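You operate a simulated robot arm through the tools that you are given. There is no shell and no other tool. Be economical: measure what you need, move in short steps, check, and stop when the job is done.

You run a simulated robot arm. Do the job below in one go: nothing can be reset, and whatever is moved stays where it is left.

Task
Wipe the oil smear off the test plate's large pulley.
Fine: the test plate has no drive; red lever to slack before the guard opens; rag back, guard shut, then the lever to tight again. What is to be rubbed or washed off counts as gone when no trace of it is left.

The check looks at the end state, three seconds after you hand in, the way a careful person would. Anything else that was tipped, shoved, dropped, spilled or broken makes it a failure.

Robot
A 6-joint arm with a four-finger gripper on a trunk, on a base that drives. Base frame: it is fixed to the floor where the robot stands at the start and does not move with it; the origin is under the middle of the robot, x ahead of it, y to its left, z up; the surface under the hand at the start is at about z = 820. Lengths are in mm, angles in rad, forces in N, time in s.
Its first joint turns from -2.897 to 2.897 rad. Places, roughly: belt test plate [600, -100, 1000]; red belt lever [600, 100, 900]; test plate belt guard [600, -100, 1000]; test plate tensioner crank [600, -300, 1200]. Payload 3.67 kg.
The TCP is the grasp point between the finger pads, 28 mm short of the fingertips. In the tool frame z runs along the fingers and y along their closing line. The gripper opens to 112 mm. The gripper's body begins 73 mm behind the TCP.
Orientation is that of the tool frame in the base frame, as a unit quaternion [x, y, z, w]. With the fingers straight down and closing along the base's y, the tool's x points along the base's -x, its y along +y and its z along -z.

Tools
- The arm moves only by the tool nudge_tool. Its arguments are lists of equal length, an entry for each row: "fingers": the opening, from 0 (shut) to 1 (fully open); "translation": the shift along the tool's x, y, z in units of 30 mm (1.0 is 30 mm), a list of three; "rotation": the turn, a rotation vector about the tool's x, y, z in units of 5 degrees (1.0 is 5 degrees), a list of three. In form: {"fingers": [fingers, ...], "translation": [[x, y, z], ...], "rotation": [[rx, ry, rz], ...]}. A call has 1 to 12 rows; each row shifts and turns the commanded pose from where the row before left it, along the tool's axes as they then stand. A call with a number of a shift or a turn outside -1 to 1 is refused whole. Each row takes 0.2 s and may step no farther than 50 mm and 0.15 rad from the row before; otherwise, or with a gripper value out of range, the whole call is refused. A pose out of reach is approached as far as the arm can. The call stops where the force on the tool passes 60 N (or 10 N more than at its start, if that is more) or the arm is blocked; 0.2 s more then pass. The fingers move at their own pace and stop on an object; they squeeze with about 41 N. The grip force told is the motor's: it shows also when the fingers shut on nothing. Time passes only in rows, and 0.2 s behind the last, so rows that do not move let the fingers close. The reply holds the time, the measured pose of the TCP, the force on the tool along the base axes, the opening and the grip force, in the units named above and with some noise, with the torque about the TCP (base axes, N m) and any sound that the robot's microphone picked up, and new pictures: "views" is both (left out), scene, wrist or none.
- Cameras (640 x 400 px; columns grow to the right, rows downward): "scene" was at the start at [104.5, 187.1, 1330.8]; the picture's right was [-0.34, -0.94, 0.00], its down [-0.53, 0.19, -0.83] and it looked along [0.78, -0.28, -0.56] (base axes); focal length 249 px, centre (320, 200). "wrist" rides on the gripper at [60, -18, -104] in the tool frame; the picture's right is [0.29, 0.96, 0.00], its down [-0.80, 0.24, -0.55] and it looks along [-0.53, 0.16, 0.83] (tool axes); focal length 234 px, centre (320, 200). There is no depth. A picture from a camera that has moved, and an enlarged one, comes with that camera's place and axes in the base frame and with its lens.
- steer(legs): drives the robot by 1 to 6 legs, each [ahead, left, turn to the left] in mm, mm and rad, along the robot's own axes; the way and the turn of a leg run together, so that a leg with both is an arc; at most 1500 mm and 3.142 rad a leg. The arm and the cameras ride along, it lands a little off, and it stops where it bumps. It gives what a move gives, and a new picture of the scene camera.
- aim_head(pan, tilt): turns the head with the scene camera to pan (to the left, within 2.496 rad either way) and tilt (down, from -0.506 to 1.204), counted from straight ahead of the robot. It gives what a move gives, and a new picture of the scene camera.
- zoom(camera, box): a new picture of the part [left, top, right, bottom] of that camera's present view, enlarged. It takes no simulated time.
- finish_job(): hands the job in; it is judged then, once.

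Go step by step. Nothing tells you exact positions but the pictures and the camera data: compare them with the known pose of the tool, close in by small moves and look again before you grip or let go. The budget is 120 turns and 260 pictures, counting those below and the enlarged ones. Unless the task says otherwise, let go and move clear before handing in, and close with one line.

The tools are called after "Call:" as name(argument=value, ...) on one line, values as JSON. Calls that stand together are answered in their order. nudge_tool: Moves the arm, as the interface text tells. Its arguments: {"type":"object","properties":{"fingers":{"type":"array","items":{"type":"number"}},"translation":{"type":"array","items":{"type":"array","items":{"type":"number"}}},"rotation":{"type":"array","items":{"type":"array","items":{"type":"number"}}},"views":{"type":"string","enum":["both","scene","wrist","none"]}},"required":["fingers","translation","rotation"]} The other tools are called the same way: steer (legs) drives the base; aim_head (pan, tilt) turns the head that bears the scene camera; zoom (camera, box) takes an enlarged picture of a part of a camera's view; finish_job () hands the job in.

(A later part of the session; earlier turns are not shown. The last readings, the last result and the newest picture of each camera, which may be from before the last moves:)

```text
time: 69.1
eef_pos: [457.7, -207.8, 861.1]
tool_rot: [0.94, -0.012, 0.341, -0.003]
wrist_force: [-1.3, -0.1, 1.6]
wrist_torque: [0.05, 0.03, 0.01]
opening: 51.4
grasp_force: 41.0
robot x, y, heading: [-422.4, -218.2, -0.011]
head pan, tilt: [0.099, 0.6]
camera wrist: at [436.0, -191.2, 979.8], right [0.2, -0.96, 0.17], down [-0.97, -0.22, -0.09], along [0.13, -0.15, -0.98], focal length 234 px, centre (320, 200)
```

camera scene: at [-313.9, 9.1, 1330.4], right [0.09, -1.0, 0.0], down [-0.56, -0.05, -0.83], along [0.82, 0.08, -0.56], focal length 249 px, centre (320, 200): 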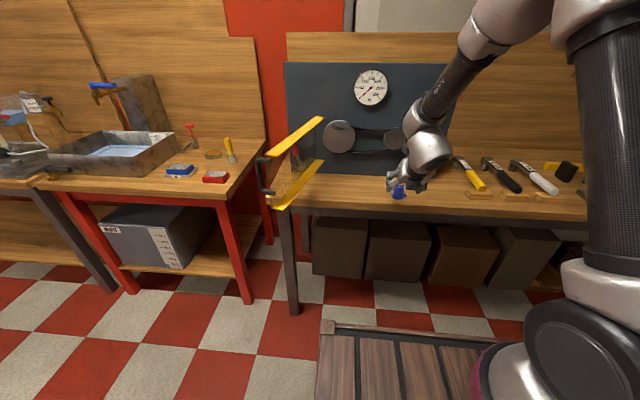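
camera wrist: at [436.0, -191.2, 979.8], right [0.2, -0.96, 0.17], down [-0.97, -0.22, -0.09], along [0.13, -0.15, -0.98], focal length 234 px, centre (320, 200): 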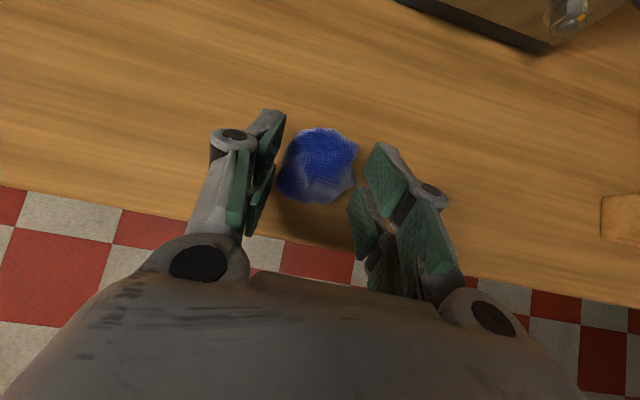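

Rag held (51 mm, 41 N). Lift it and pitch the tool up for wiping.

Call:
nudge_tool(fingers=[0, 0, 0, 0, 0, 0, 0, 0, 0, 0], translation=[[0.643, 0, -0.766], [0.643, 0, -0.766], [0.643, 0, -0.766], [0.643, 0, -0.766], [0.643, 0, -0.766], [0, 0, 0], [0, 0, 0], [0, 0, 0], [0, 0, 0], [0, 0, 0]], rotation=[[0, 0, 0], [0, 0, 0], [0, 0, 0], [0, 0, 0], [0, 0, 0], [0, 1, 0], [0, 1, 0], [0, 1, 0], [0, 1, 0], [0, 1, 0]], views="none")

Call:
steer(legs=[[0, 130, 0]])

Call:
zoom(camera="wrist", box=[0, 0, 640, 400])

```text
time: 71.3
eef_pos: [444.2, -223.9, 998.9]
tool_rot: [0.865, -0.021, 0.5, 0.027]
wrist_force: [0.2, -0.6, 0.3]
wrist_torque: [0.02, -0.02, 0.01]
opening: 0.0
grasp_force: 35.5
out of reach, approached as far as the arm can: row 7, 8, 9
robot x, y, heading: [-425.1, -216.0, -0.008]
head pan, tilt: [0.099, 0.6]
```

```text
time: 72.6
eef_pos: [445.3, -90.8, 996.6]
tool_rot: [0.866, -0.019, 0.5, 0.027]
wrist_force: [-0.9, -0.2, 0.3]
wrist_torque: [0.01, -0.03, 0.02]
opening: 0.2
grasp_force: 35.6
robot x, y, heading: [-418.7, -84.0, -0.001]
head pan, tilt: [0.099, 0.6]
camera scene: at [-313.6, 140.1, 1330.4], right [0.1, -1.0, 0.0], down [-0.56, -0.05, -0.83], along [0.82, 0.08, -0.56], focal length 249 px, centre (320, 200)
```

scene: 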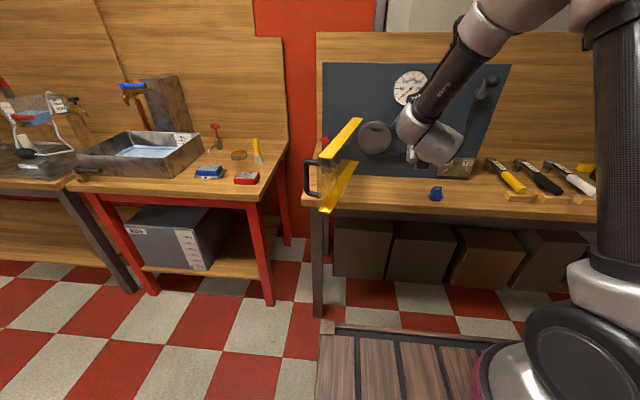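

```text
1.00 times, centred on (320, 200) of wrist (not enlarged: the box is as wide or as high as the picture)
camera zoom: at [385.8, -67.7, 1101.6], right [0.09, -0.96, 0.28], down [-0.89, -0.2, -0.41], along [0.44, -0.21, -0.87], focal length 234 px, centre (320, 200)
```

zoom: 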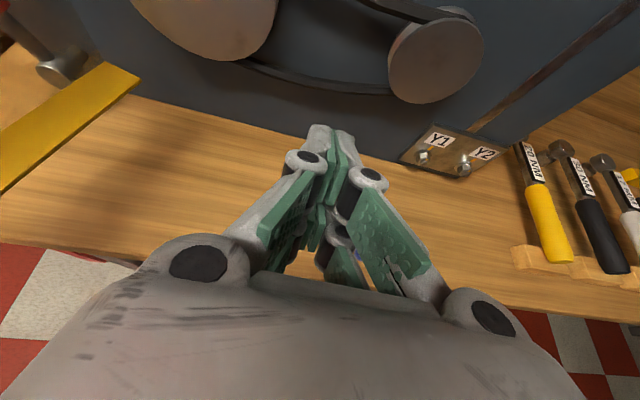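

The rag slipped out and is still on the bench; I gripped its sloping top. Let me look at it closely.

Call:
zoom(camera="scene", box=[410, 175, 466, 210])

Call:
zoom(camera="scene", box=[290, 60, 530, 220])

```text
11.43 times, centred on (438, 192) of scene
camera zoom: at [-313.6, 140.1, 1330.4], right [0.1, -1.0, 0.0], down [-0.56, -0.05, -0.83], along [0.82, 0.08, -0.56], focal length 2846 px, centre (-1029, 286)
```

zoom: 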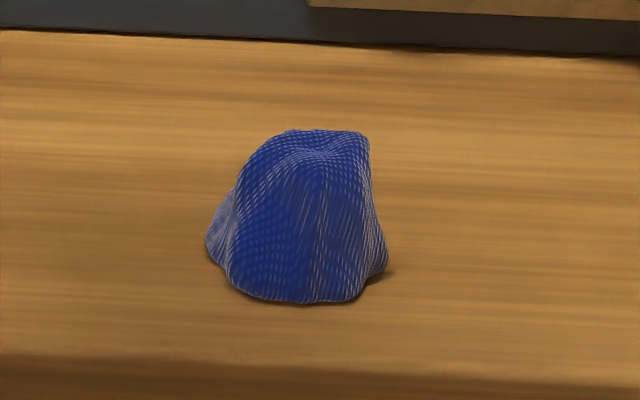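

```text
2.50 times, centred on (410, 140) of scene
camera zoom: at [-313.6, 140.1, 1330.4], right [0.1, -1.0, 0.0], down [-0.56, -0.05, -0.83], along [0.82, 0.08, -0.56], focal length 623 px, centre (95, 350)
```

zoom: 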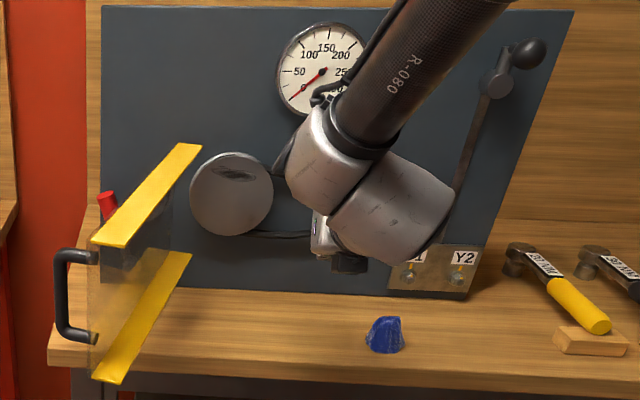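

The rag is bell-shaped (about 59 mm at the base, 33 mm at the top), so I'll grip it lower at the base. I'll go back to a pre-grasp pose; the rag's far side can then wipe without re-pitching.

Call:
steer(legs=[[0, -130, 0]])

Call:
nudge_tool(fingers=[0.3, 0.6, 0.75, 0.75, 0.75, 0.75, 0.75, 0.75, 0.75], translation=[[0, 0, 0], [0, 0, 0], [0, 0, 0], [0, 0, 0], [-0.72, -0.117, 0.44], [-0.72, -0.117, 0.44], [-0.72, -0.117, 0.44], [-0.72, -0.117, 0.44], [0, 0, 0]], rotation=[[0, -1, 0], [0, -1, 0], [0, -1, 0], [0, -1, 0], [0, 0, 0], [0, 0, 0], [0, 0, 0], [0, 0, 0], [0, 0, 0]], views="wrist")

```text
time: 73.9
eef_pos: [444.7, -226.2, 997.6]
tool_rot: [0.866, -0.02, 0.5, 0.027]
wrist_force: [0.6, 0.5, -0.7]
wrist_torque: [-0.01, -0.01, -0.01]
opening: 0.0
grasp_force: 35.2
robot x, y, heading: [-421.5, -218.2, -0.009]
head pan, tilt: [0.099, 0.6]
camera scene: at [-313.5, 7.8, 1330.4], right [0.09, -1.0, 0.0], down [-0.56, -0.05, -0.83], along [0.82, 0.08, -0.56], focal length 249 px, centre (320, 200)
```

scene: 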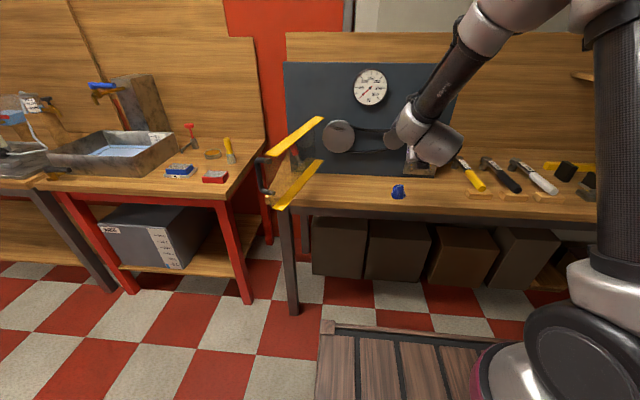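

```text
time: 75.9
eef_pos: [413.9, -212.8, 901.5]
tool_rot: [0.939, -0.023, 0.342, 0.023]
wrist_force: [0.0, 0.3, 1.5]
wrist_torque: [0.0, -0.01, 0.01]
opening: 84.2
grasp_force: 0.0
robot x, y, heading: [-424.3, -218.7, -0.006]
head pan, tilt: [0.099, 0.6]
camera wrist: at [393.2, -191.2, 1018.6], right [0.16, -0.96, 0.21], down [-0.98, -0.18, -0.08], along [0.12, -0.19, -0.97], focal length 234 px, centre (320, 200)
```

wrist: 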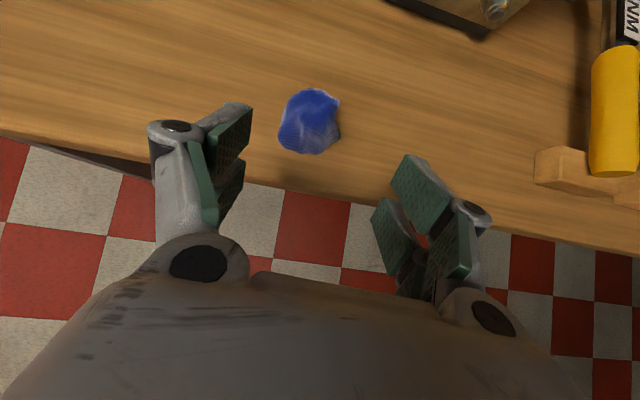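

Rag centre is now about [475, -206]. I'll go in steeper (70°) so the tips can reach the rag's wide base.

Call:
nudge_tool(fingers=[0.8, 0.8, 0.8, 0.8, 0.8, 0.8, 0.8, 0.8, 0.8], translation=[[0, 0, 0], [0, 0, 0], [0, 0, 0], [0, 0, 0], [0.54, -0.12, 0], [0.54, -0.12, 0], [0, 0, 0.7], [0, 0, 0.7], [0, 0, 0.55]], rotation=[[0, -1, 0], [0, -1, 0], [0, -1, 0], [0, -1, 0], [0, 0, 0], [0, 0, 0], [0, 0, 0], [0, 0, 0], [0, 0, 0]], views="wrist")

```text
time: 77.9
eef_pos: [448.4, -192.6, 841.9]
tool_rot: [0.984, -0.029, 0.176, 0.02]
wrist_force: [-10.4, 7.3, 34.2]
wrist_torque: [0.38, 0.91, -0.46]
opening: 100.2
grasp_force: 24.7
out of reach, approached as far as the arm can: row 4, 5, 6, 7
robot x, y, heading: [-419.2, -218.0, -0.003]
head pan, tilt: [0.099, 0.6]
camera wrist: at [468.0, -172.4, 959.2], right [0.21, -0.97, 0.13], down [-0.95, -0.17, 0.25], along [-0.22, -0.17, -0.96], focal length 234 px, centre (320, 200)
```

wrist: 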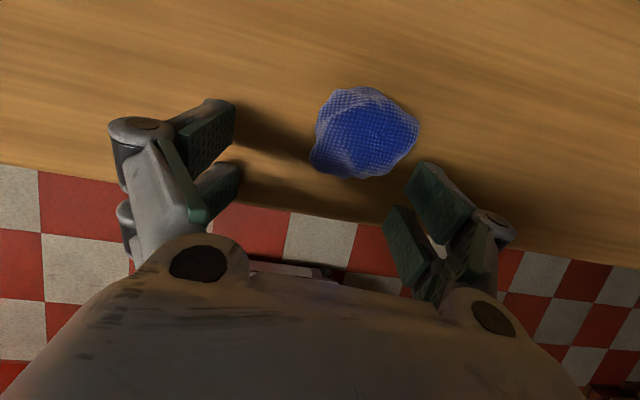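

It overshot onto the bench lightly; I'll lift 15 mm and centre on the rag at [478, -208].

Call:
nudge_tool(fingers=[0.75, 0.75, 0.75, 0.75], translation=[[0.17, 0, -0.47], [0.275, 0.24, 0.1], [0.275, 0.24, 0.1], [0, 0, 0]], rotation=[[0, 0, 0], [0, 0, 0], [0, 0, 0], [0, 0, 0]], views="both")

```text
time: 78.9
eef_pos: [456.8, -203.7, 847.6]
tool_rot: [0.983, -0.03, 0.178, 0.026]
wrist_force: [-4.3, 2.7, 9.3]
wrist_torque: [0.53, 0.24, 0.16]
opening: 88.6
grasp_force: 3.8
out of reach, approached as far as the arm can: row 2, 3
robot x, y, heading: [-423.6, -217.9, -0.012]
head pan, tilt: [0.099, 0.6]
camera scene: at [-314.0, 7.9, 1330.4], right [0.09, -1.0, 0.0], down [-0.56, -0.05, -0.83], along [0.82, 0.08, -0.56], focal length 249 px, centre (320, 200)
camera wrist: at [477.6, -182.6, 965.6], right [0.21, -0.97, 0.14], down [-0.95, -0.17, 0.25], along [-0.22, -0.18, -0.96], focal length 234 px, centre (320, 200)
```

scene: 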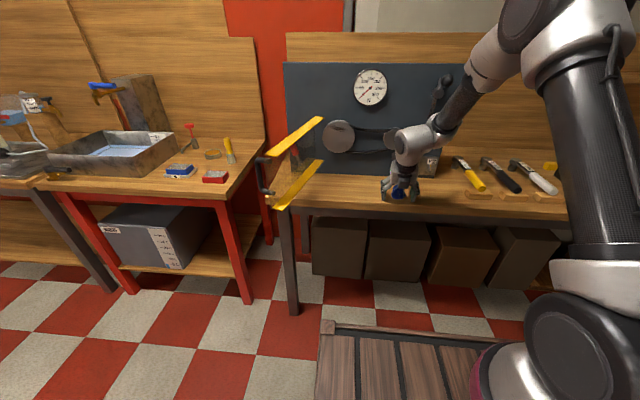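
wrist: 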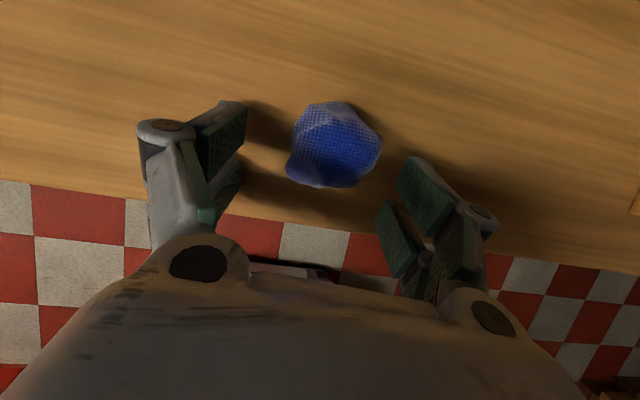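

The arm is near a limit here; I'll lift off and bring the base 100 mm closer for a freer pose.

Call:
nudge_tool(fingers=[0.75, 0.75, 0.75], translation=[[0.35, 0, -0.93], [0.35, 0, -0.93], [0, 0, 0]], rotation=[[0, 0, 0], [0, 0, 0], [0, 0, 0]], views="none")

Call:
steer(legs=[[100, 0, 0]])

```text
time: 79.7
eef_pos: [446.8, -192.0, 895.3]
tool_rot: [0.983, -0.029, 0.18, 0.031]
wrist_force: [0.8, -0.1, 0.1]
wrist_torque: [0.0, 0.02, -0.02]
opening: 83.8
grasp_force: 0.1
out of reach, approached as far as the arm can: row 1, 2
robot x, y, heading: [-421.1, -216.1, -0.007]
head pan, tilt: [0.099, 0.6]
```

```text
time: 80.8
eef_pos: [548.8, -191.1, 895.9]
tool_rot: [0.983, -0.029, 0.18, 0.031]
wrist_force: [-0.7, 0.8, -0.2]
wrist_torque: [0.02, 0.02, -0.01]
opening: 83.9
grasp_force: 0.1
robot x, y, heading: [-322.0, -215.3, -0.003]
head pan, tilt: [0.099, 0.6]
camera scene: at [-212.2, 7.2, 1330.4], right [0.09, -1.0, 0.0], down [-0.56, -0.05, -0.82], along [0.82, 0.08, -0.57], focal length 249 px, centre (320, 200)
```

scene: 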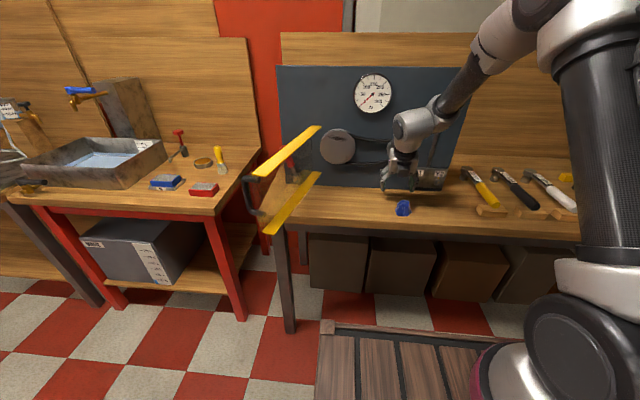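

Call:
nudge_tool(fingers=[0.75, 0.75, 0.75, 0.75, 0.75], translation=[[0.35, 0.5, -0.9], [-0.86, 0, -0.33], [-0.86, 0, -0.33], [-0.86, 0, -0.33], [0, 0, 0]], rotation=[[0, 0, 0], [0, 0, 0], [0, 0, 0], [0, 0, 0], [0, 0, 0]], views="wrist")

```text
time: 82.0
eef_pos: [463.6, -195.9, 922.2]
tool_rot: [0.983, -0.03, 0.179, 0.031]
wrist_force: [1.4, -0.5, 0.3]
wrist_torque: [0.01, 0.0, 0.05]
opening: 84.0
grasp_force: 0.2
out of reach, approached as far as the arm can: row 1
robot x, y, heading: [-326.5, -216.4, -0.004]
head pan, tilt: [0.099, 0.6]
camera wrist: at [483.6, -174.8, 1038.8], right [0.2, -0.97, 0.15], down [-0.96, -0.16, 0.25], along [-0.21, -0.19, -0.96], focal length 234 px, centre (320, 200)
```

wrist: 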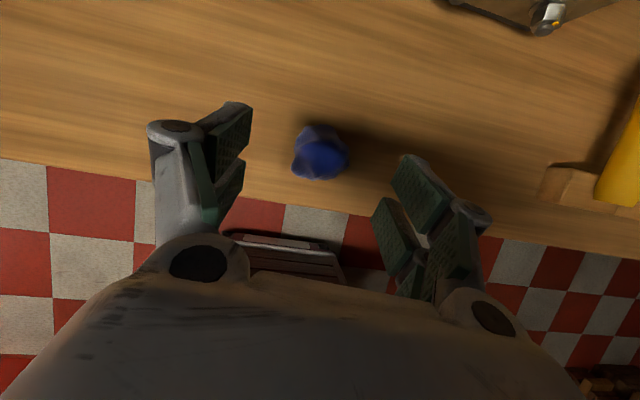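

Call:
nudge_tool(fingers=[0.75, 0.75, 0.75, 0.75], translation=[[-0.21, 0.11, 0.7], [-0.21, 0.11, 0.7], [-0.21, 0.11, 0.68], [0, 0, 0]], rotation=[[0, 0, 0], [0, 0, 0], [0, 0, 0], [0, 0, 0]], views="wrist")

```text
time: 83.0
eef_pos: [466.5, -210.9, 858.8]
tool_rot: [0.983, -0.03, 0.18, 0.031]
wrist_force: [0.1, 0.1, -0.6]
wrist_torque: [-0.02, -0.03, -0.01]
opening: 84.1
grasp_force: 0.0
robot x, y, heading: [-322.3, -219.3, -0.006]
head pan, tilt: [0.099, 0.6]
camera wrist: at [486.8, -187.8, 975.6], right [0.2, -0.97, 0.15], down [-0.96, -0.16, 0.25], along [-0.21, -0.19, -0.96], focal length 234 px, centre (320, 200)
```

wrist: 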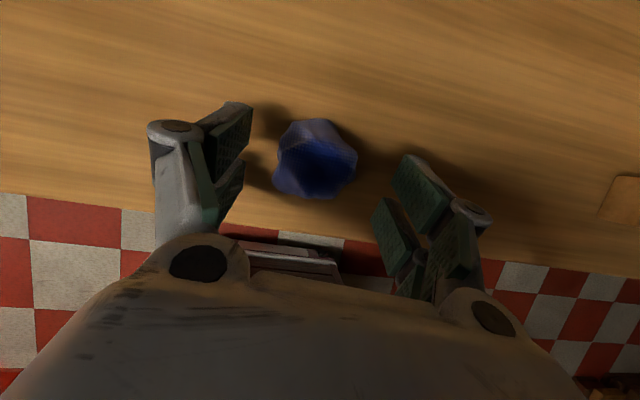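

Call:
nudge_tool(fingers=[0.6, 0.3, 0, 0, 0], translation=[[0, 0, 0], [0, 0, 0], [0, 0, 0], [0, 0, 0], [0, 0, 0]], rotation=[[0, 0, 0], [0, 0, 0], [0, 0, 0], [0, 0, 0], [0, 0, 0]], views="wrist")

```text
time: 84.2
eef_pos: [467.2, -208.9, 858.7]
tool_rot: [0.983, -0.029, 0.18, 0.031]
wrist_force: [-0.5, -0.1, 6.0]
wrist_torque: [-0.02, -0.05, -0.02]
opening: 55.0
grasp_force: 40.8
robot x, y, heading: [-323.4, -214.0, -0.007]
head pan, tilt: [0.099, 0.6]
camera wrist: at [486.7, -187.8, 976.1], right [0.2, -0.97, 0.15], down [-0.96, -0.16, 0.25], along [-0.21, -0.19, -0.96], focal length 234 px, centre (320, 200)
```

wrist: 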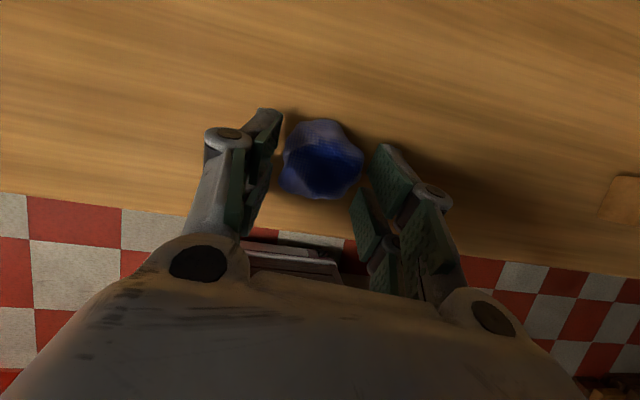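

Gripped lower, at 55 mm. A gentle test lift of 20 mm.

Call:
nudge_tool(fingers=[0, 0, 0, 0], translation=[[0.09, 0, -0.23], [0.09, 0, -0.23], [0.09, 0, -0.23], [0, 0, 0]], rotation=[[0, 0, 0], [0, 0, 0], [0, 0, 0], [0, 0, 0]], views="wrist")

```text
time: 85.2
eef_pos: [466.9, -210.4, 879.7]
tool_rot: [0.983, -0.029, 0.18, 0.03]
wrist_force: [0.4, 0.5, -0.6]
wrist_torque: [-0.02, 0.03, -0.02]
opening: 54.1
grasp_force: 40.8
robot x, y, heading: [-325.5, -219.9, -0.004]
head pan, tilt: [0.099, 0.6]
camera wrist: at [487.4, -188.1, 996.8], right [0.2, -0.97, 0.15], down [-0.96, -0.16, 0.25], along [-0.21, -0.19, -0.96], focal length 234 px, centre (320, 200)
```

wrist: 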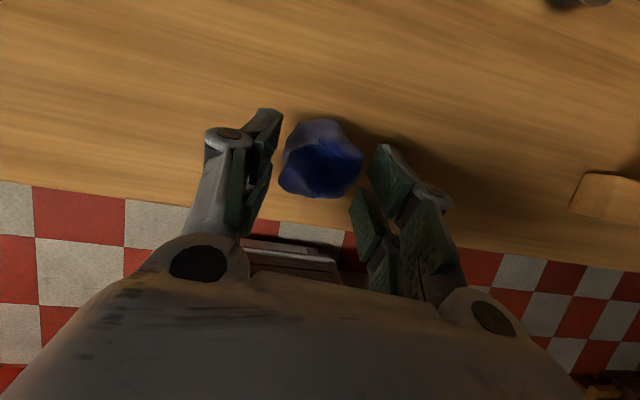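

The rag is lifted. I'll raise it further while moving left, where the arm reaches more freely.

Call:
nudge_tool(fingers=[0, 0, 0, 0, 0, 0, 0, 0], translation=[[0.1, -0.7, -0.28], [0.1, -0.7, -0.28], [0.2, -0.7, -0.56], [0.2, -0.7, -0.56], [0.2, -0.7, -0.56], [0.2, -0.7, -0.56], [0.2, 0, -0.56], [0.2, 0, -0.56]], rotation=[[0, 0, 0], [0, 0, 0], [0, 0, 0], [0, 0, 0], [0, 0, 0], [0, 0, 0], [0, 0, 0], [0, 0, 0]], views="both")

```text
time: 87.0
eef_pos: [473.5, -74.8, 998.6]
tool_rot: [0.983, -0.029, 0.18, 0.031]
wrist_force: [0.1, -0.5, -0.9]
wrist_torque: [0.0, -0.01, -0.03]
opening: 54.4
grasp_force: 41.3
robot x, y, heading: [-319.3, -220.6, -0.008]
head pan, tilt: [0.099, 0.6]
camera scene: at [-212.1, 7.3, 1330.4], right [0.09, -1.0, 0.0], down [-0.56, -0.05, -0.82], along [0.82, 0.08, -0.57], focal length 249 px, centre (320, 200)
camera wrist: at [494.0, -53.8, 1116.0], right [0.2, -0.97, 0.15], down [-0.96, -0.16, 0.25], along [-0.21, -0.19, -0.96], focal length 234 px, centre (320, 200)
```

scene: 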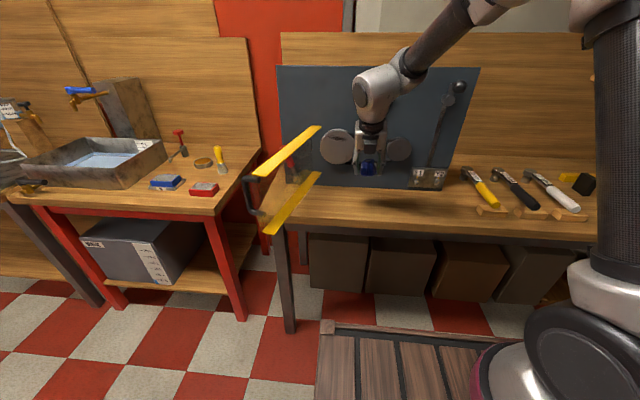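
wrist: 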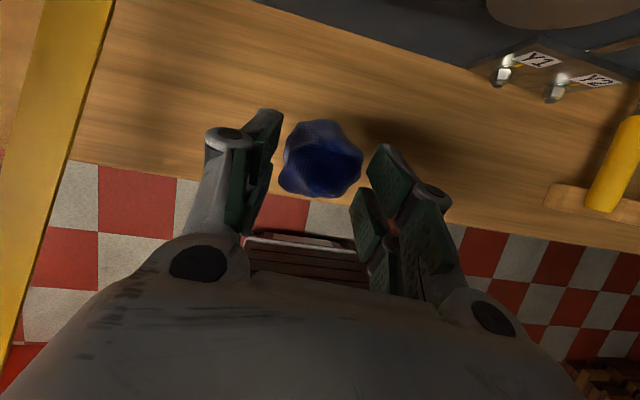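

Rag held firmly. Raise 60 mm more and pitch up to about 40° to see the pulley.

Call:
nudge_tool(fingers=[0, 0, 0, 0, 0, 0, 0, 0], translation=[[0.35, 0, -0.93], [0.35, 0, -0.93], [0, 0, 0], [0, 0, 0], [0, 0, 0], [0, 0, 0], [0, 0, 0], [0, 0, 0]], rotation=[[0, 0, 0], [0, 0, 0], [0, 1, 0], [0, 1, 0], [0, 1, 0], [0, 1, 0], [0, 1, 0], [0, 1, 0]], views="wrist")

Call:
zoom(camera="wrist", box=[200, 0, 500, 200])

```text
time: 88.8
eef_pos: [473.2, -74.6, 1057.3]
tool_rot: [0.903, -0.021, 0.428, 0.038]
wrist_force: [0.2, 0.2, -0.5]
wrist_torque: [0.05, -0.01, 0.04]
opening: 54.0
grasp_force: 40.7
robot x, y, heading: [-322.5, -214.8, -0.01]
head pan, tilt: [0.099, 0.6]
camera wrist: at [431.5, -48.1, 1168.6], right [0.12, -0.96, 0.27], down [-0.95, -0.19, -0.26], along [0.3, -0.23, -0.93], focal length 234 px, centre (320, 200)
```

wrist: 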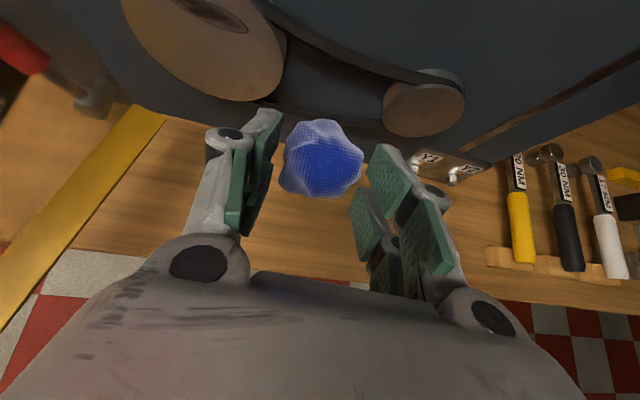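

```text
2.00 times, centred on (350, 100) of wrist
camera zoom: at [431.5, -48.1, 1168.6], right [0.12, -0.96, 0.27], down [-0.95, -0.19, -0.26], along [0.3, -0.23, -0.93], focal length 468 px, centre (260, 400)
```

zoom: 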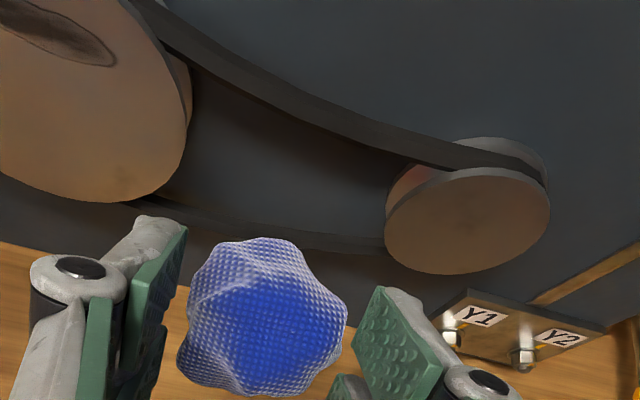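

Smear spans roughly y -10…50, z 1010…1045 on the pulley face (x ≈ 615). I'll yaw 15° so the gripper stays clear of the open guard, and move to a pre-contact pose.

Call:
nudge_tool(fingers=[0, 0, 0, 0, 0, 0, 0], translation=[[0, 0, 0], [0, 0, 0], [0, 0, 0], [0.51, -0.59, 0.627], [0.51, -0.59, 0.627], [0.51, -0.59, 0.627], [0, 0, 0]], rotation=[[0.773, 0, -0.63], [0.773, 0, -0.63], [0.773, 0, -0.63], [0, 0, 0], [0, 0, 0], [0, 0, 0], [0, 0, 0]], views="both")

Call:
zoom(camera="scene", box=[230, 60, 490, 220])

```text
time: 90.5
eef_pos: [532.6, -6.3, 1054.6]
tool_rot: [0.901, 0.097, 0.423, -0.019]
wrist_force: [-0.2, 0.0, -1.2]
wrist_torque: [-0.03, 0.02, -0.01]
opening: 53.6
grasp_force: 41.4
robot x, y, heading: [-325.2, -215.1, -0.006]
head pan, tilt: [0.099, 0.6]
camera scene: at [-212.2, 7.2, 1330.4], right [0.09, -1.0, 0.0], down [-0.56, -0.05, -0.83], along [0.82, 0.08, -0.57], focal length 249 px, centre (320, 200)
camera wrist: at [487.3, 7.7, 1165.9], right [0.36, -0.89, 0.27], down [-0.87, -0.43, -0.24], along [0.33, -0.14, -0.93], focal length 234 px, centre (320, 200)
```

scene: 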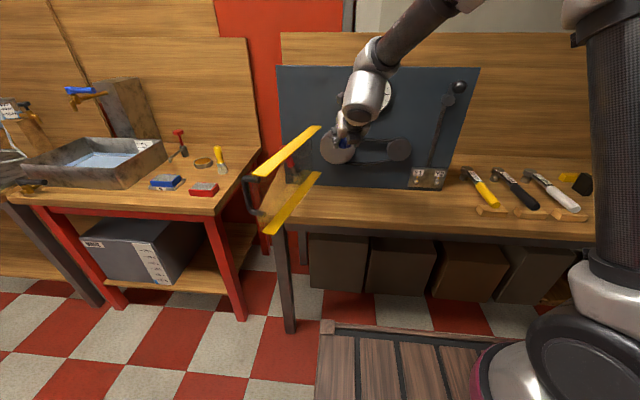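
wrist: 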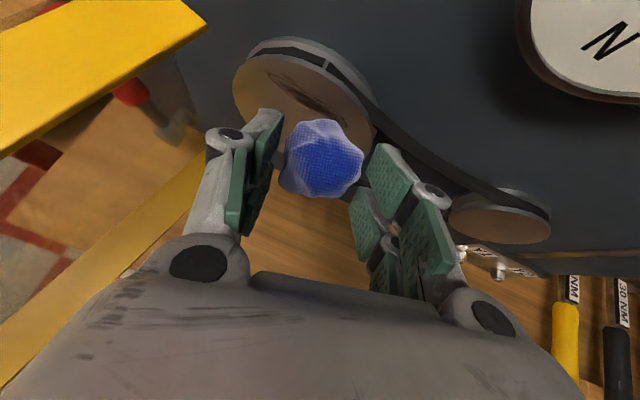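

```text
2.46 times, centred on (360, 140) of scene
camera zoom: at [-212.2, 7.2, 1330.4], right [0.09, -1.0, 0.0], down [-0.56, -0.05, -0.83], along [0.82, 0.08, -0.57], focal length 613 px, centre (222, 348)
```

zoom: 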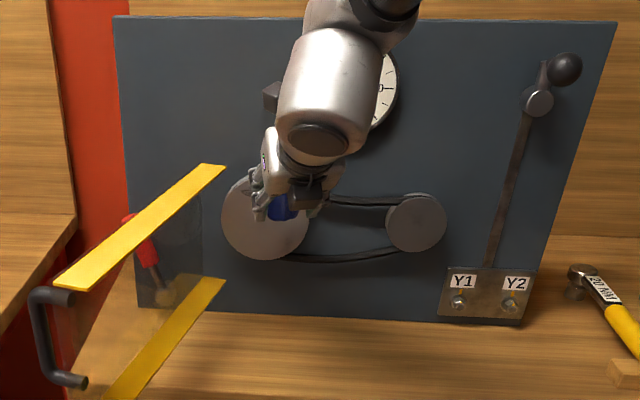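

The smear streak is right ahead of the rag. Advancing straight toward the face in small steps.

Call:
nudge_tool(fingers=[0, 0, 0, 0, 0], translation=[[0.122, 0.052, 0.149], [0.122, 0.052, 0.149], [0.122, 0.052, 0.149], [0.122, 0.052, 0.149], [0, 0, 0]], rotation=[[0, 0, 0], [0, 0, 0], [0, 0, 0], [0, 0, 0], [0, 0, 0]], views="wrist")

```text
time: 91.5
eef_pos: [551.7, -5.6, 1055.1]
tool_rot: [0.901, 0.099, 0.421, -0.02]
wrist_force: [-27.3, -3.5, 12.0]
wrist_torque: [0.08, -0.25, -0.03]
opening: 54.0
grasp_force: 40.9
robot x, y, heading: [-325.8, -219.5, -0.008]
head pan, tilt: [0.099, 0.6]
stopped in row 5: the force on the tool passed its limit at 72 N (the readings are from after the stop); the commanded pose is now the measured one
camera wrist: at [507.1, 7.7, 1166.1], right [0.37, -0.89, 0.27], down [-0.87, -0.43, -0.24], along [0.33, -0.14, -0.93], focal length 234 px, centre (320, 200)
```

wrist: 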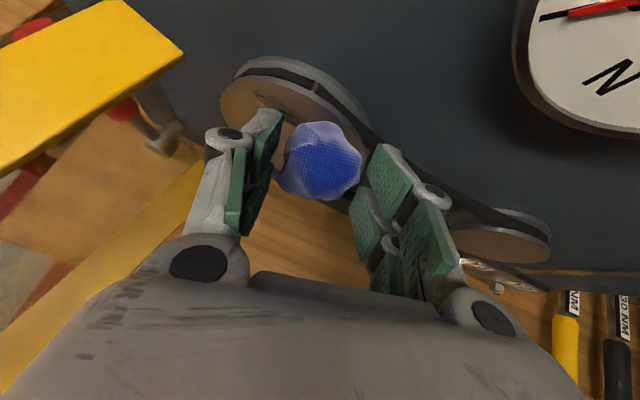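

In contact (~27 N). Now wiping strokes along the face: left first.

Call:
nudge_tool(fingers=[0, 0, 0, 0], translation=[[0.065, -0.386, 0.08], [0.065, -0.386, 0.08], [0.065, -0.386, 0.08], [0, 0, 0]], rotation=[[0, 0, 0], [0, 0, 0], [0, 0, 0], [0, 0, 0]], views="wrist")

```text
time: 91.9
eef_pos: [551.7, -4.8, 1054.1]
tool_rot: [0.902, 0.095, 0.421, -0.015]
wrist_force: [-28.9, -13.6, 18.6]
wrist_torque: [0.12, -0.45, -0.24]
opening: 54.5
grasp_force: 41.5
robot x, y, heading: [-322.8, -218.1, 0.001]
head pan, tilt: [0.099, 0.6]
stopped in row 1: the force on the tool passed its limit at 65 N (the readings are from after the stop); the commanded pose is now the measured one
camera wrist: at [507.7, 10.2, 1165.7], right [0.36, -0.89, 0.27], down [-0.88, -0.42, -0.24], along [0.33, -0.15, -0.93], focal length 234 px, centre (320, 200)
```

wrist: 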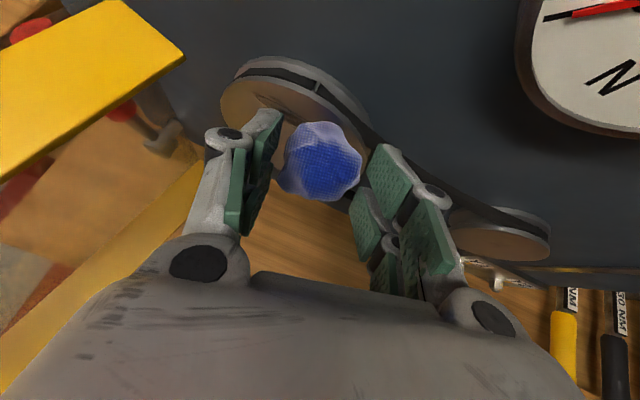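

Pressing too hard; back off 2 mm and stroke.

Call:
nudge_tool(fingers=[0, 0, 0, 0, 0], translation=[[-0.04, -0.017, -0.05], [0.05, -0.29, 0.06], [0.05, -0.29, 0.06], [0.05, -0.29, 0.06], [0.05, -0.29, 0.06]], rotation=[[0, 0, 0], [0, 0, 0], [0, 0, 0], [0, 0, 0], [0, 0, 0]], views="wrist")

```text
time: 93.1
eef_pos: [554.3, 32.5, 1053.8]
tool_rot: [0.902, 0.095, 0.421, -0.015]
wrist_force: [-24.2, -19.6, 32.1]
wrist_torque: [-0.64, -1.27, -1.21]
opening: 54.7
grasp_force: 40.7
robot x, y, heading: [-325.4, -219.7, -0.004]
head pan, tilt: [0.099, 0.6]
camera wrist: at [508.9, 47.4, 1164.5], right [0.36, -0.89, 0.27], down [-0.87, -0.42, -0.24], along [0.33, -0.15, -0.93], focal length 234 px, centre (320, 200)
```

wrist: 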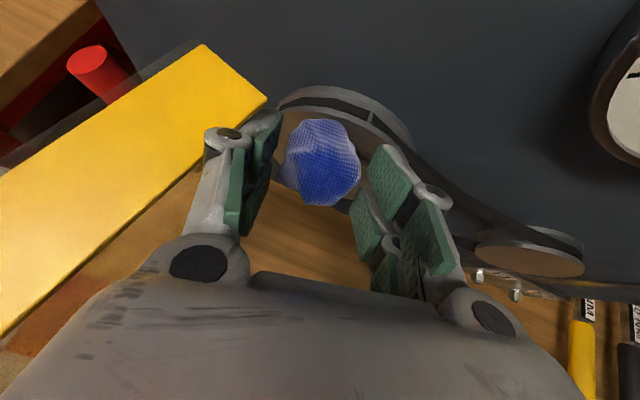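

The left finger nearly meets the guard rim here, so that's the left limit. Stroking right, then lower and back left.

Call:
nudge_tool(fingers=[0, 0, 0, 0, 0, 0], translation=[[-0.08, 0.38, -0.06], [-0.064, 0.392, -0.043], [-0.064, 0.392, -0.043], [-0.064, 0.392, -0.043], [-0.064, 0.392, -0.043], [0, 0, 0]], rotation=[[0, 0, 0], [0, 0, 0], [0, 0, 0], [0, 0, 0], [0, 0, 0], [0, 0, 0]], views="both")

Call:
zoom(camera="scene", box=[280, 80, 440, 190])

```text
time: 94.5
eef_pos: [554.1, -27.2, 1047.5]
tool_rot: [0.903, 0.095, 0.419, -0.014]
wrist_force: [-21.6, 8.9, -6.5]
wrist_torque: [0.02, 0.46, 0.72]
opening: 54.5
grasp_force: 41.1
robot x, y, heading: [-324.7, -217.5, -0.007]
head pan, tilt: [0.099, 0.6]
camera scene: at [-214.3, 7.3, 1330.3], right [0.09, -1.0, 0.0], down [-0.56, -0.05, -0.83], along [0.82, 0.08, -0.56], focal length 249 px, centre (320, 200)
camera wrist: at [509.3, -12.1, 1160.7], right [0.36, -0.89, 0.27], down [-0.88, -0.42, -0.23], along [0.32, -0.15, -0.93], focal length 234 px, centre (320, 200)
```

scene: 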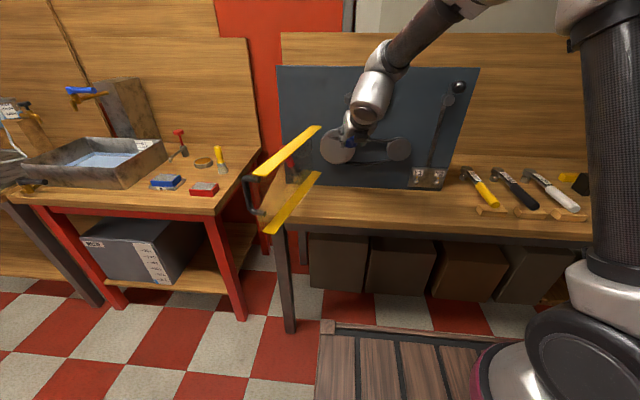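
wrist: 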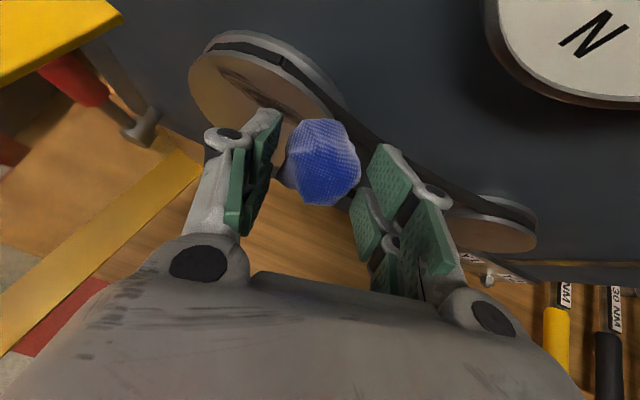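

```text
3.64 times, centred on (360, 135) of scene
camera zoom: at [-214.3, 7.3, 1330.3], right [0.09, -1.0, 0.0], down [-0.56, -0.05, -0.83], along [0.82, 0.08, -0.56], focal length 906 px, centre (174, 436)
```

zoom: 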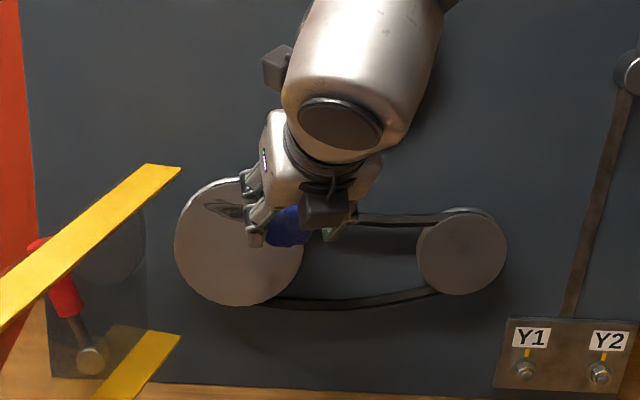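

Call:
zoom(camera="wrist", box=[170, 20, 370, 145])

```text
3.20 times, centred on (270, 82) of wrist
camera zoom: at [509.3, -12.1, 1160.7], right [0.36, -0.89, 0.27], down [-0.88, -0.42, -0.23], along [0.32, -0.15, -0.93], focal length 749 px, centre (480, 576)
```

zoom: 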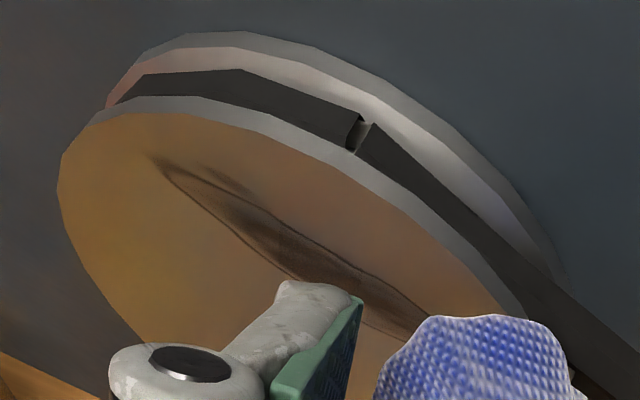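

The smear lies at z≈1018–1030, y≈-5…57, so my first stroke was slightly too high. Lowering 9 mm and stroking left.

Call:
nudge_tool(fingers=[0, 0, 0, 0, 0, 0, 0], translation=[[-0.23, -0.016, 0.19], [0.064, -0.392, 0.043], [0.064, -0.392, 0.043], [0.064, -0.392, 0.043], [0.064, -0.392, 0.043], [0.064, -0.392, 0.043], [0, 0, 0]], rotation=[[0, 0, 0], [0, 0, 0], [0, 0, 0], [0, 0, 0], [0, 0, 0], [0, 0, 0], [0, 0, 0]], views="none")

Call:
nudge_tool(fingers=[0, 0, 0, 0, 0, 0], translation=[[-0.064, 0.392, -0.043], [-0.064, 0.392, -0.043], [-0.064, 0.392, -0.043], [-0.064, 0.392, -0.043], [-0.064, 0.392, -0.043], [0, 0, 0]], rotation=[[0, 0, 0], [0, 0, 0], [0, 0, 0], [0, 0, 0], [0, 0, 0], [0, 0, 0]], views="wrist")

Call:
zoom(camera="wrist", box=[170, 20, 370, 145])

```text
time: 95.2
eef_pos: [553.1, -19.0, 1040.8]
tool_rot: [0.904, 0.091, 0.417, -0.009]
wrist_force: [-26.5, -11.2, 12.9]
wrist_torque: [0.08, -0.44, -0.21]
opening: 55.1
grasp_force: 41.1
robot x, y, heading: [-326.6, -217.6, -0.005]
head pan, tilt: [0.099, 0.6]
stopped in row 3: the force on the tool passed its limit at 61 N (the readings are from after the stop); the commanded pose is now the measured one
```

```text
time: 96.6
eef_pos: [553.9, -77.1, 1039.0]
tool_rot: [0.904, 0.091, 0.417, -0.01]
wrist_force: [-0.3, 0.0, -0.7]
wrist_torque: [0.02, -0.01, -0.02]
opening: 54.9
grasp_force: 40.8
robot x, y, heading: [-325.1, -220.2, -0.008]
head pan, tilt: [0.099, 0.6]
camera wrist: at [510.1, -61.0, 1151.0], right [0.35, -0.9, 0.27], down [-0.88, -0.41, -0.23], along [0.32, -0.16, -0.93], focal length 234 px, centre (320, 200)
```

wrist: 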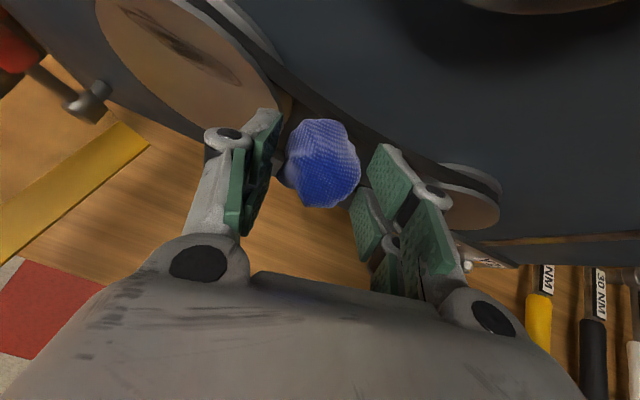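

```text
3.20 times, centred on (270, 82) of wrist
camera zoom: at [510.1, -61.0, 1151.0], right [0.35, -0.9, 0.27], down [-0.88, -0.41, -0.23], along [0.32, -0.16, -0.93], focal length 749 px, centre (480, 576)
```

zoom: 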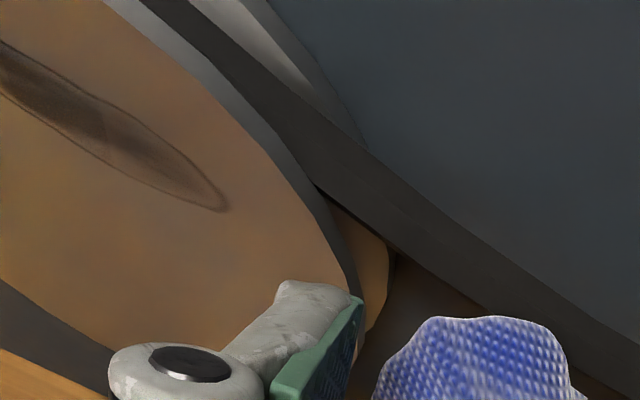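

Call:
aim_head(pan=0.1, tilt=0.6)

Call:
zoom(camera="scene", box=[300, 110, 400, 180])

```text
time: 97.2
eef_pos: [554.6, -77.3, 1038.3]
tool_rot: [0.904, 0.091, 0.418, -0.01]
wrist_force: [-0.5, 0.1, -0.1]
wrist_torque: [0.0, -0.01, -0.02]
opening: 54.5
grasp_force: 40.6
robot x, y, heading: [-326.4, -219.4, -0.014]
head pan, tilt: [0.099, 0.6]
camera scene: at [-213.6, 6.1, 1330.4], right [0.09, -1.0, 0.0], down [-0.56, -0.05, -0.82], along [0.82, 0.08, -0.57], focal length 249 px, centre (320, 200)
```

scene: 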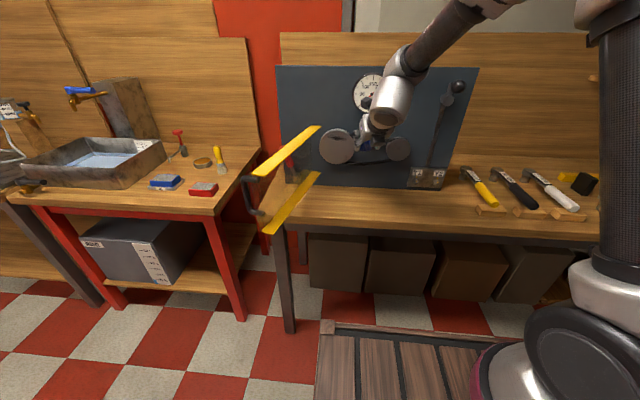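

```text
5.71 times, centred on (350, 145) of scene
camera zoom: at [-213.6, 6.1, 1330.4], right [0.09, -1.0, 0.0], down [-0.56, -0.05, -0.82], along [0.82, 0.08, -0.57], focal length 1423 px, centre (149, 514)
```

zoom: 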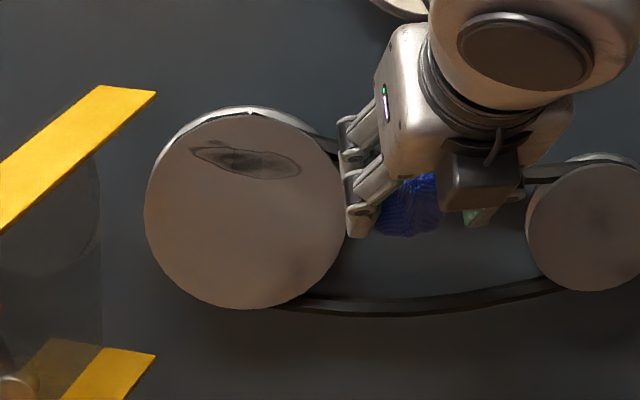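

The smear has faded partly; it needs the rag about 10 mm higher (TCP z≈1049) and repeated strokes. Re-approaching at that height.

Call:
nudge_tool(fingers=[0, 0, 0, 0, 0, 0, 0], translation=[[-0.207, -0.061, -0.25], [0.28, 0.02, -0.237], [0.138, -0.853, 0.093], [0.138, -0.853, 0.093], [0.1, 0.03, 0.12], [0.08, 0.023, 0.096], [0, 0, 0]], rotation=[[0, 0, 0], [0, 0, 0], [0, 0, 0], [0, 0, 0], [0, 0, 0], [0, 0, 0], [0, 0, 0]], views="none")

```text
time: 98.8
eef_pos: [553.0, -26.6, 1049.9]
tool_rot: [0.905, 0.093, 0.416, -0.011]
wrist_force: [0.2, -0.3, -0.4]
wrist_torque: [0.06, 0.03, 0.02]
opening: 54.6
grasp_force: 40.4
robot x, y, heading: [-327.2, -217.6, -0.007]
head pan, tilt: [0.099, 0.6]
```

Call:
nudge_tool(fingers=[0, 0, 0], translation=[[0.042, 0.012, 0.05], [0.042, 0.012, 0.05], [0, 0, 0]], rotation=[[0, 0, 0], [0, 0, 0], [0, 0, 0]], views="none")

```text
time: 99.6
eef_pos: [554.4, -25.6, 1049.8]
tool_rot: [0.904, 0.093, 0.417, -0.011]
wrist_force: [-39.6, -0.2, -2.4]
wrist_torque: [-0.01, 0.33, 0.3]
opening: 54.3
grasp_force: 40.9
robot x, y, heading: [-321.6, -216.8, -0.005]
head pan, tilt: [0.099, 0.6]
```

Call:
nudge_tool(fingers=[0, 0, 0, 0, 0, 0, 0], translation=[[-0.021, -0.006, -0.025], [0.064, -0.392, 0.043], [0.064, -0.392, 0.043], [0.064, -0.392, 0.043], [0.064, -0.392, 0.043], [0.064, -0.392, 0.043], [0, 0, 0]], rotation=[[0, 0, 0], [0, 0, 0], [0, 0, 0], [0, 0, 0], [0, 0, 0], [0, 0, 0], [0, 0, 0]], views="none")

Call:
nudge_tool(fingers=[0, 0, 0, 0, 0, 0], translation=[[-0.064, 0.392, -0.043], [-0.064, 0.392, -0.043], [-0.064, 0.392, -0.043], [-0.064, 0.392, -0.043], [-0.064, 0.392, -0.043], [0, 0, 0]], rotation=[[0, 0, 0], [0, 0, 0], [0, 0, 0], [0, 0, 0], [0, 0, 0], [0, 0, 0]], views="none")

Call:
zoom(camera="scene", box=[300, 110, 400, 180])

```text
time: 100.2
eef_pos: [554.6, -24.3, 1049.9]
tool_rot: [0.905, 0.089, 0.416, -0.006]
wrist_force: [-26.4, -9.4, 11.6]
wrist_torque: [0.02, -0.47, -0.31]
opening: 54.4
grasp_force: 41.0
robot x, y, heading: [-326.9, -222.2, -0.01]
head pan, tilt: [0.099, 0.6]
stopped in row 2: the force on the tool passed its limit at 66 N (the readings are from after the stop); the commanded pose is now the measured one
```

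```text
time: 101.6
eef_pos: [556.0, -84.8, 1050.6]
tool_rot: [0.905, 0.087, 0.417, -0.005]
wrist_force: [-0.2, -2.4, 11.8]
wrist_torque: [0.15, -0.56, -0.11]
opening: 54.2
grasp_force: 40.9
robot x, y, heading: [-321.9, -221.7, -0.012]
head pan, tilt: [0.099, 0.6]
```

```text
5.71 times, centred on (350, 145) of scene
camera zoom: at [-213.7, 5.3, 1330.5], right [0.09, -1.0, 0.0], down [-0.56, -0.05, -0.83], along [0.82, 0.08, -0.56], focal length 1423 px, centre (149, 514)
```

zoom: 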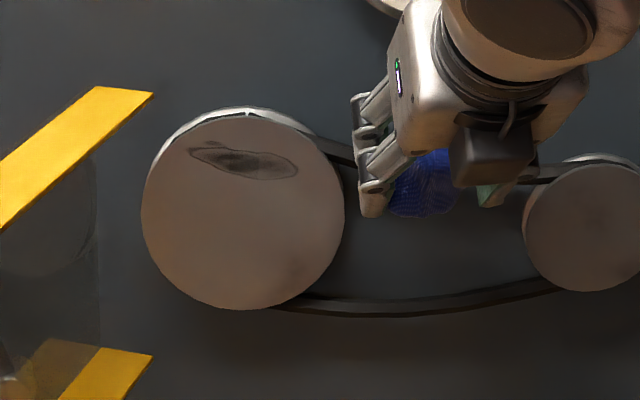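

Left strokes jam, right strokes glide. I'll retreat, go to the left end without contact, press there lightly, and stroke right.

Call:
nudge_tool(fingers=[0, 0, 0, 0, 0, 0, 0, 0, 0], translation=[[-0.25, -0.074, -0.3], [0.119, -0.733, 0.08], [0.119, -0.733, 0.08], [0.119, -0.733, 0.08], [0.119, -0.733, 0.08], [0.119, -0.733, 0.08], [0.12, 0.035, 0.14], [0.06, 0.018, 0.07], [0, 0, 0]], rotation=[[0, 0, 0], [0, 0, 0], [0, 0, 0], [0, 0, 0], [0, 0, 0], [0, 0, 0], [0, 0, 0], [0, 0, 0], [0, 0, 0]], views="wrist")

```text
time: 103.6
eef_pos: [551.1, 29.3, 1046.9]
tool_rot: [0.905, 0.089, 0.415, -0.006]
wrist_force: [-34.9, -3.3, 3.6]
wrist_torque: [-0.03, 0.14, -0.27]
opening: 54.1
grasp_force: 41.1
robot x, y, heading: [-326.8, -220.0, -0.007]
head pan, tilt: [0.099, 0.6]
camera wrist: at [507.2, 46.4, 1159.4], right [0.34, -0.9, 0.28], down [-0.89, -0.41, -0.22], along [0.31, -0.17, -0.93], focal length 234 px, centre (320, 200)
```

wrist: 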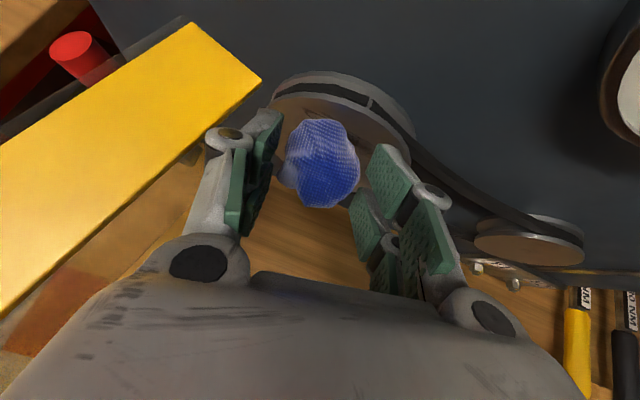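

Call:
nudge_tool(fingers=[0, 0, 0, 0, 0, 0], translation=[[-0.055, 0.396, -0.026], [-0.055, 0.396, -0.026], [-0.055, 0.396, -0.026], [-0.055, 0.396, -0.026], [-0.055, 0.396, -0.026], [0, 0, 0]], rotation=[[0, 0, 0], [0, 0, 0], [0, 0, 0], [0, 0, 0], [0, 0, 0], [0, 0, 0]], views="none")

Call:
zoom(camera="scene", box=[300, 110, 400, 180])

```text
time: 105.0
eef_pos: [554.6, -31.1, 1048.4]
tool_rot: [0.905, 0.09, 0.415, -0.006]
wrist_force: [-25.9, 13.3, -1.4]
wrist_torque: [0.07, 0.27, 0.95]
opening: 54.0
grasp_force: 41.1
robot x, y, heading: [-324.0, -220.8, -0.008]
head pan, tilt: [0.099, 0.6]
```

```text
5.71 times, centred on (350, 145) of scene
camera zoom: at [-214.7, 6.4, 1330.3], right [0.09, -1.0, 0.0], down [-0.56, -0.05, -0.83], along [0.82, 0.08, -0.56], focal length 1423 px, centre (149, 514)
```

zoom: 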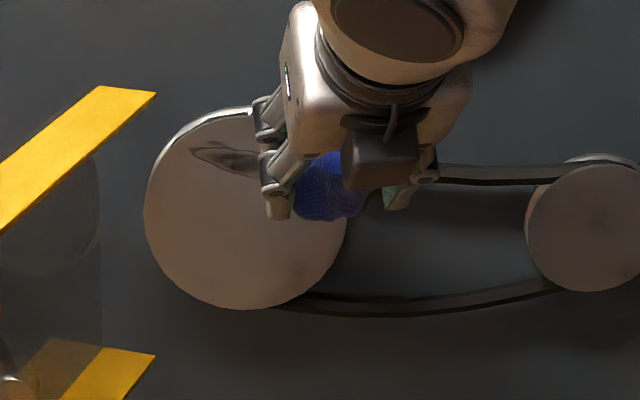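

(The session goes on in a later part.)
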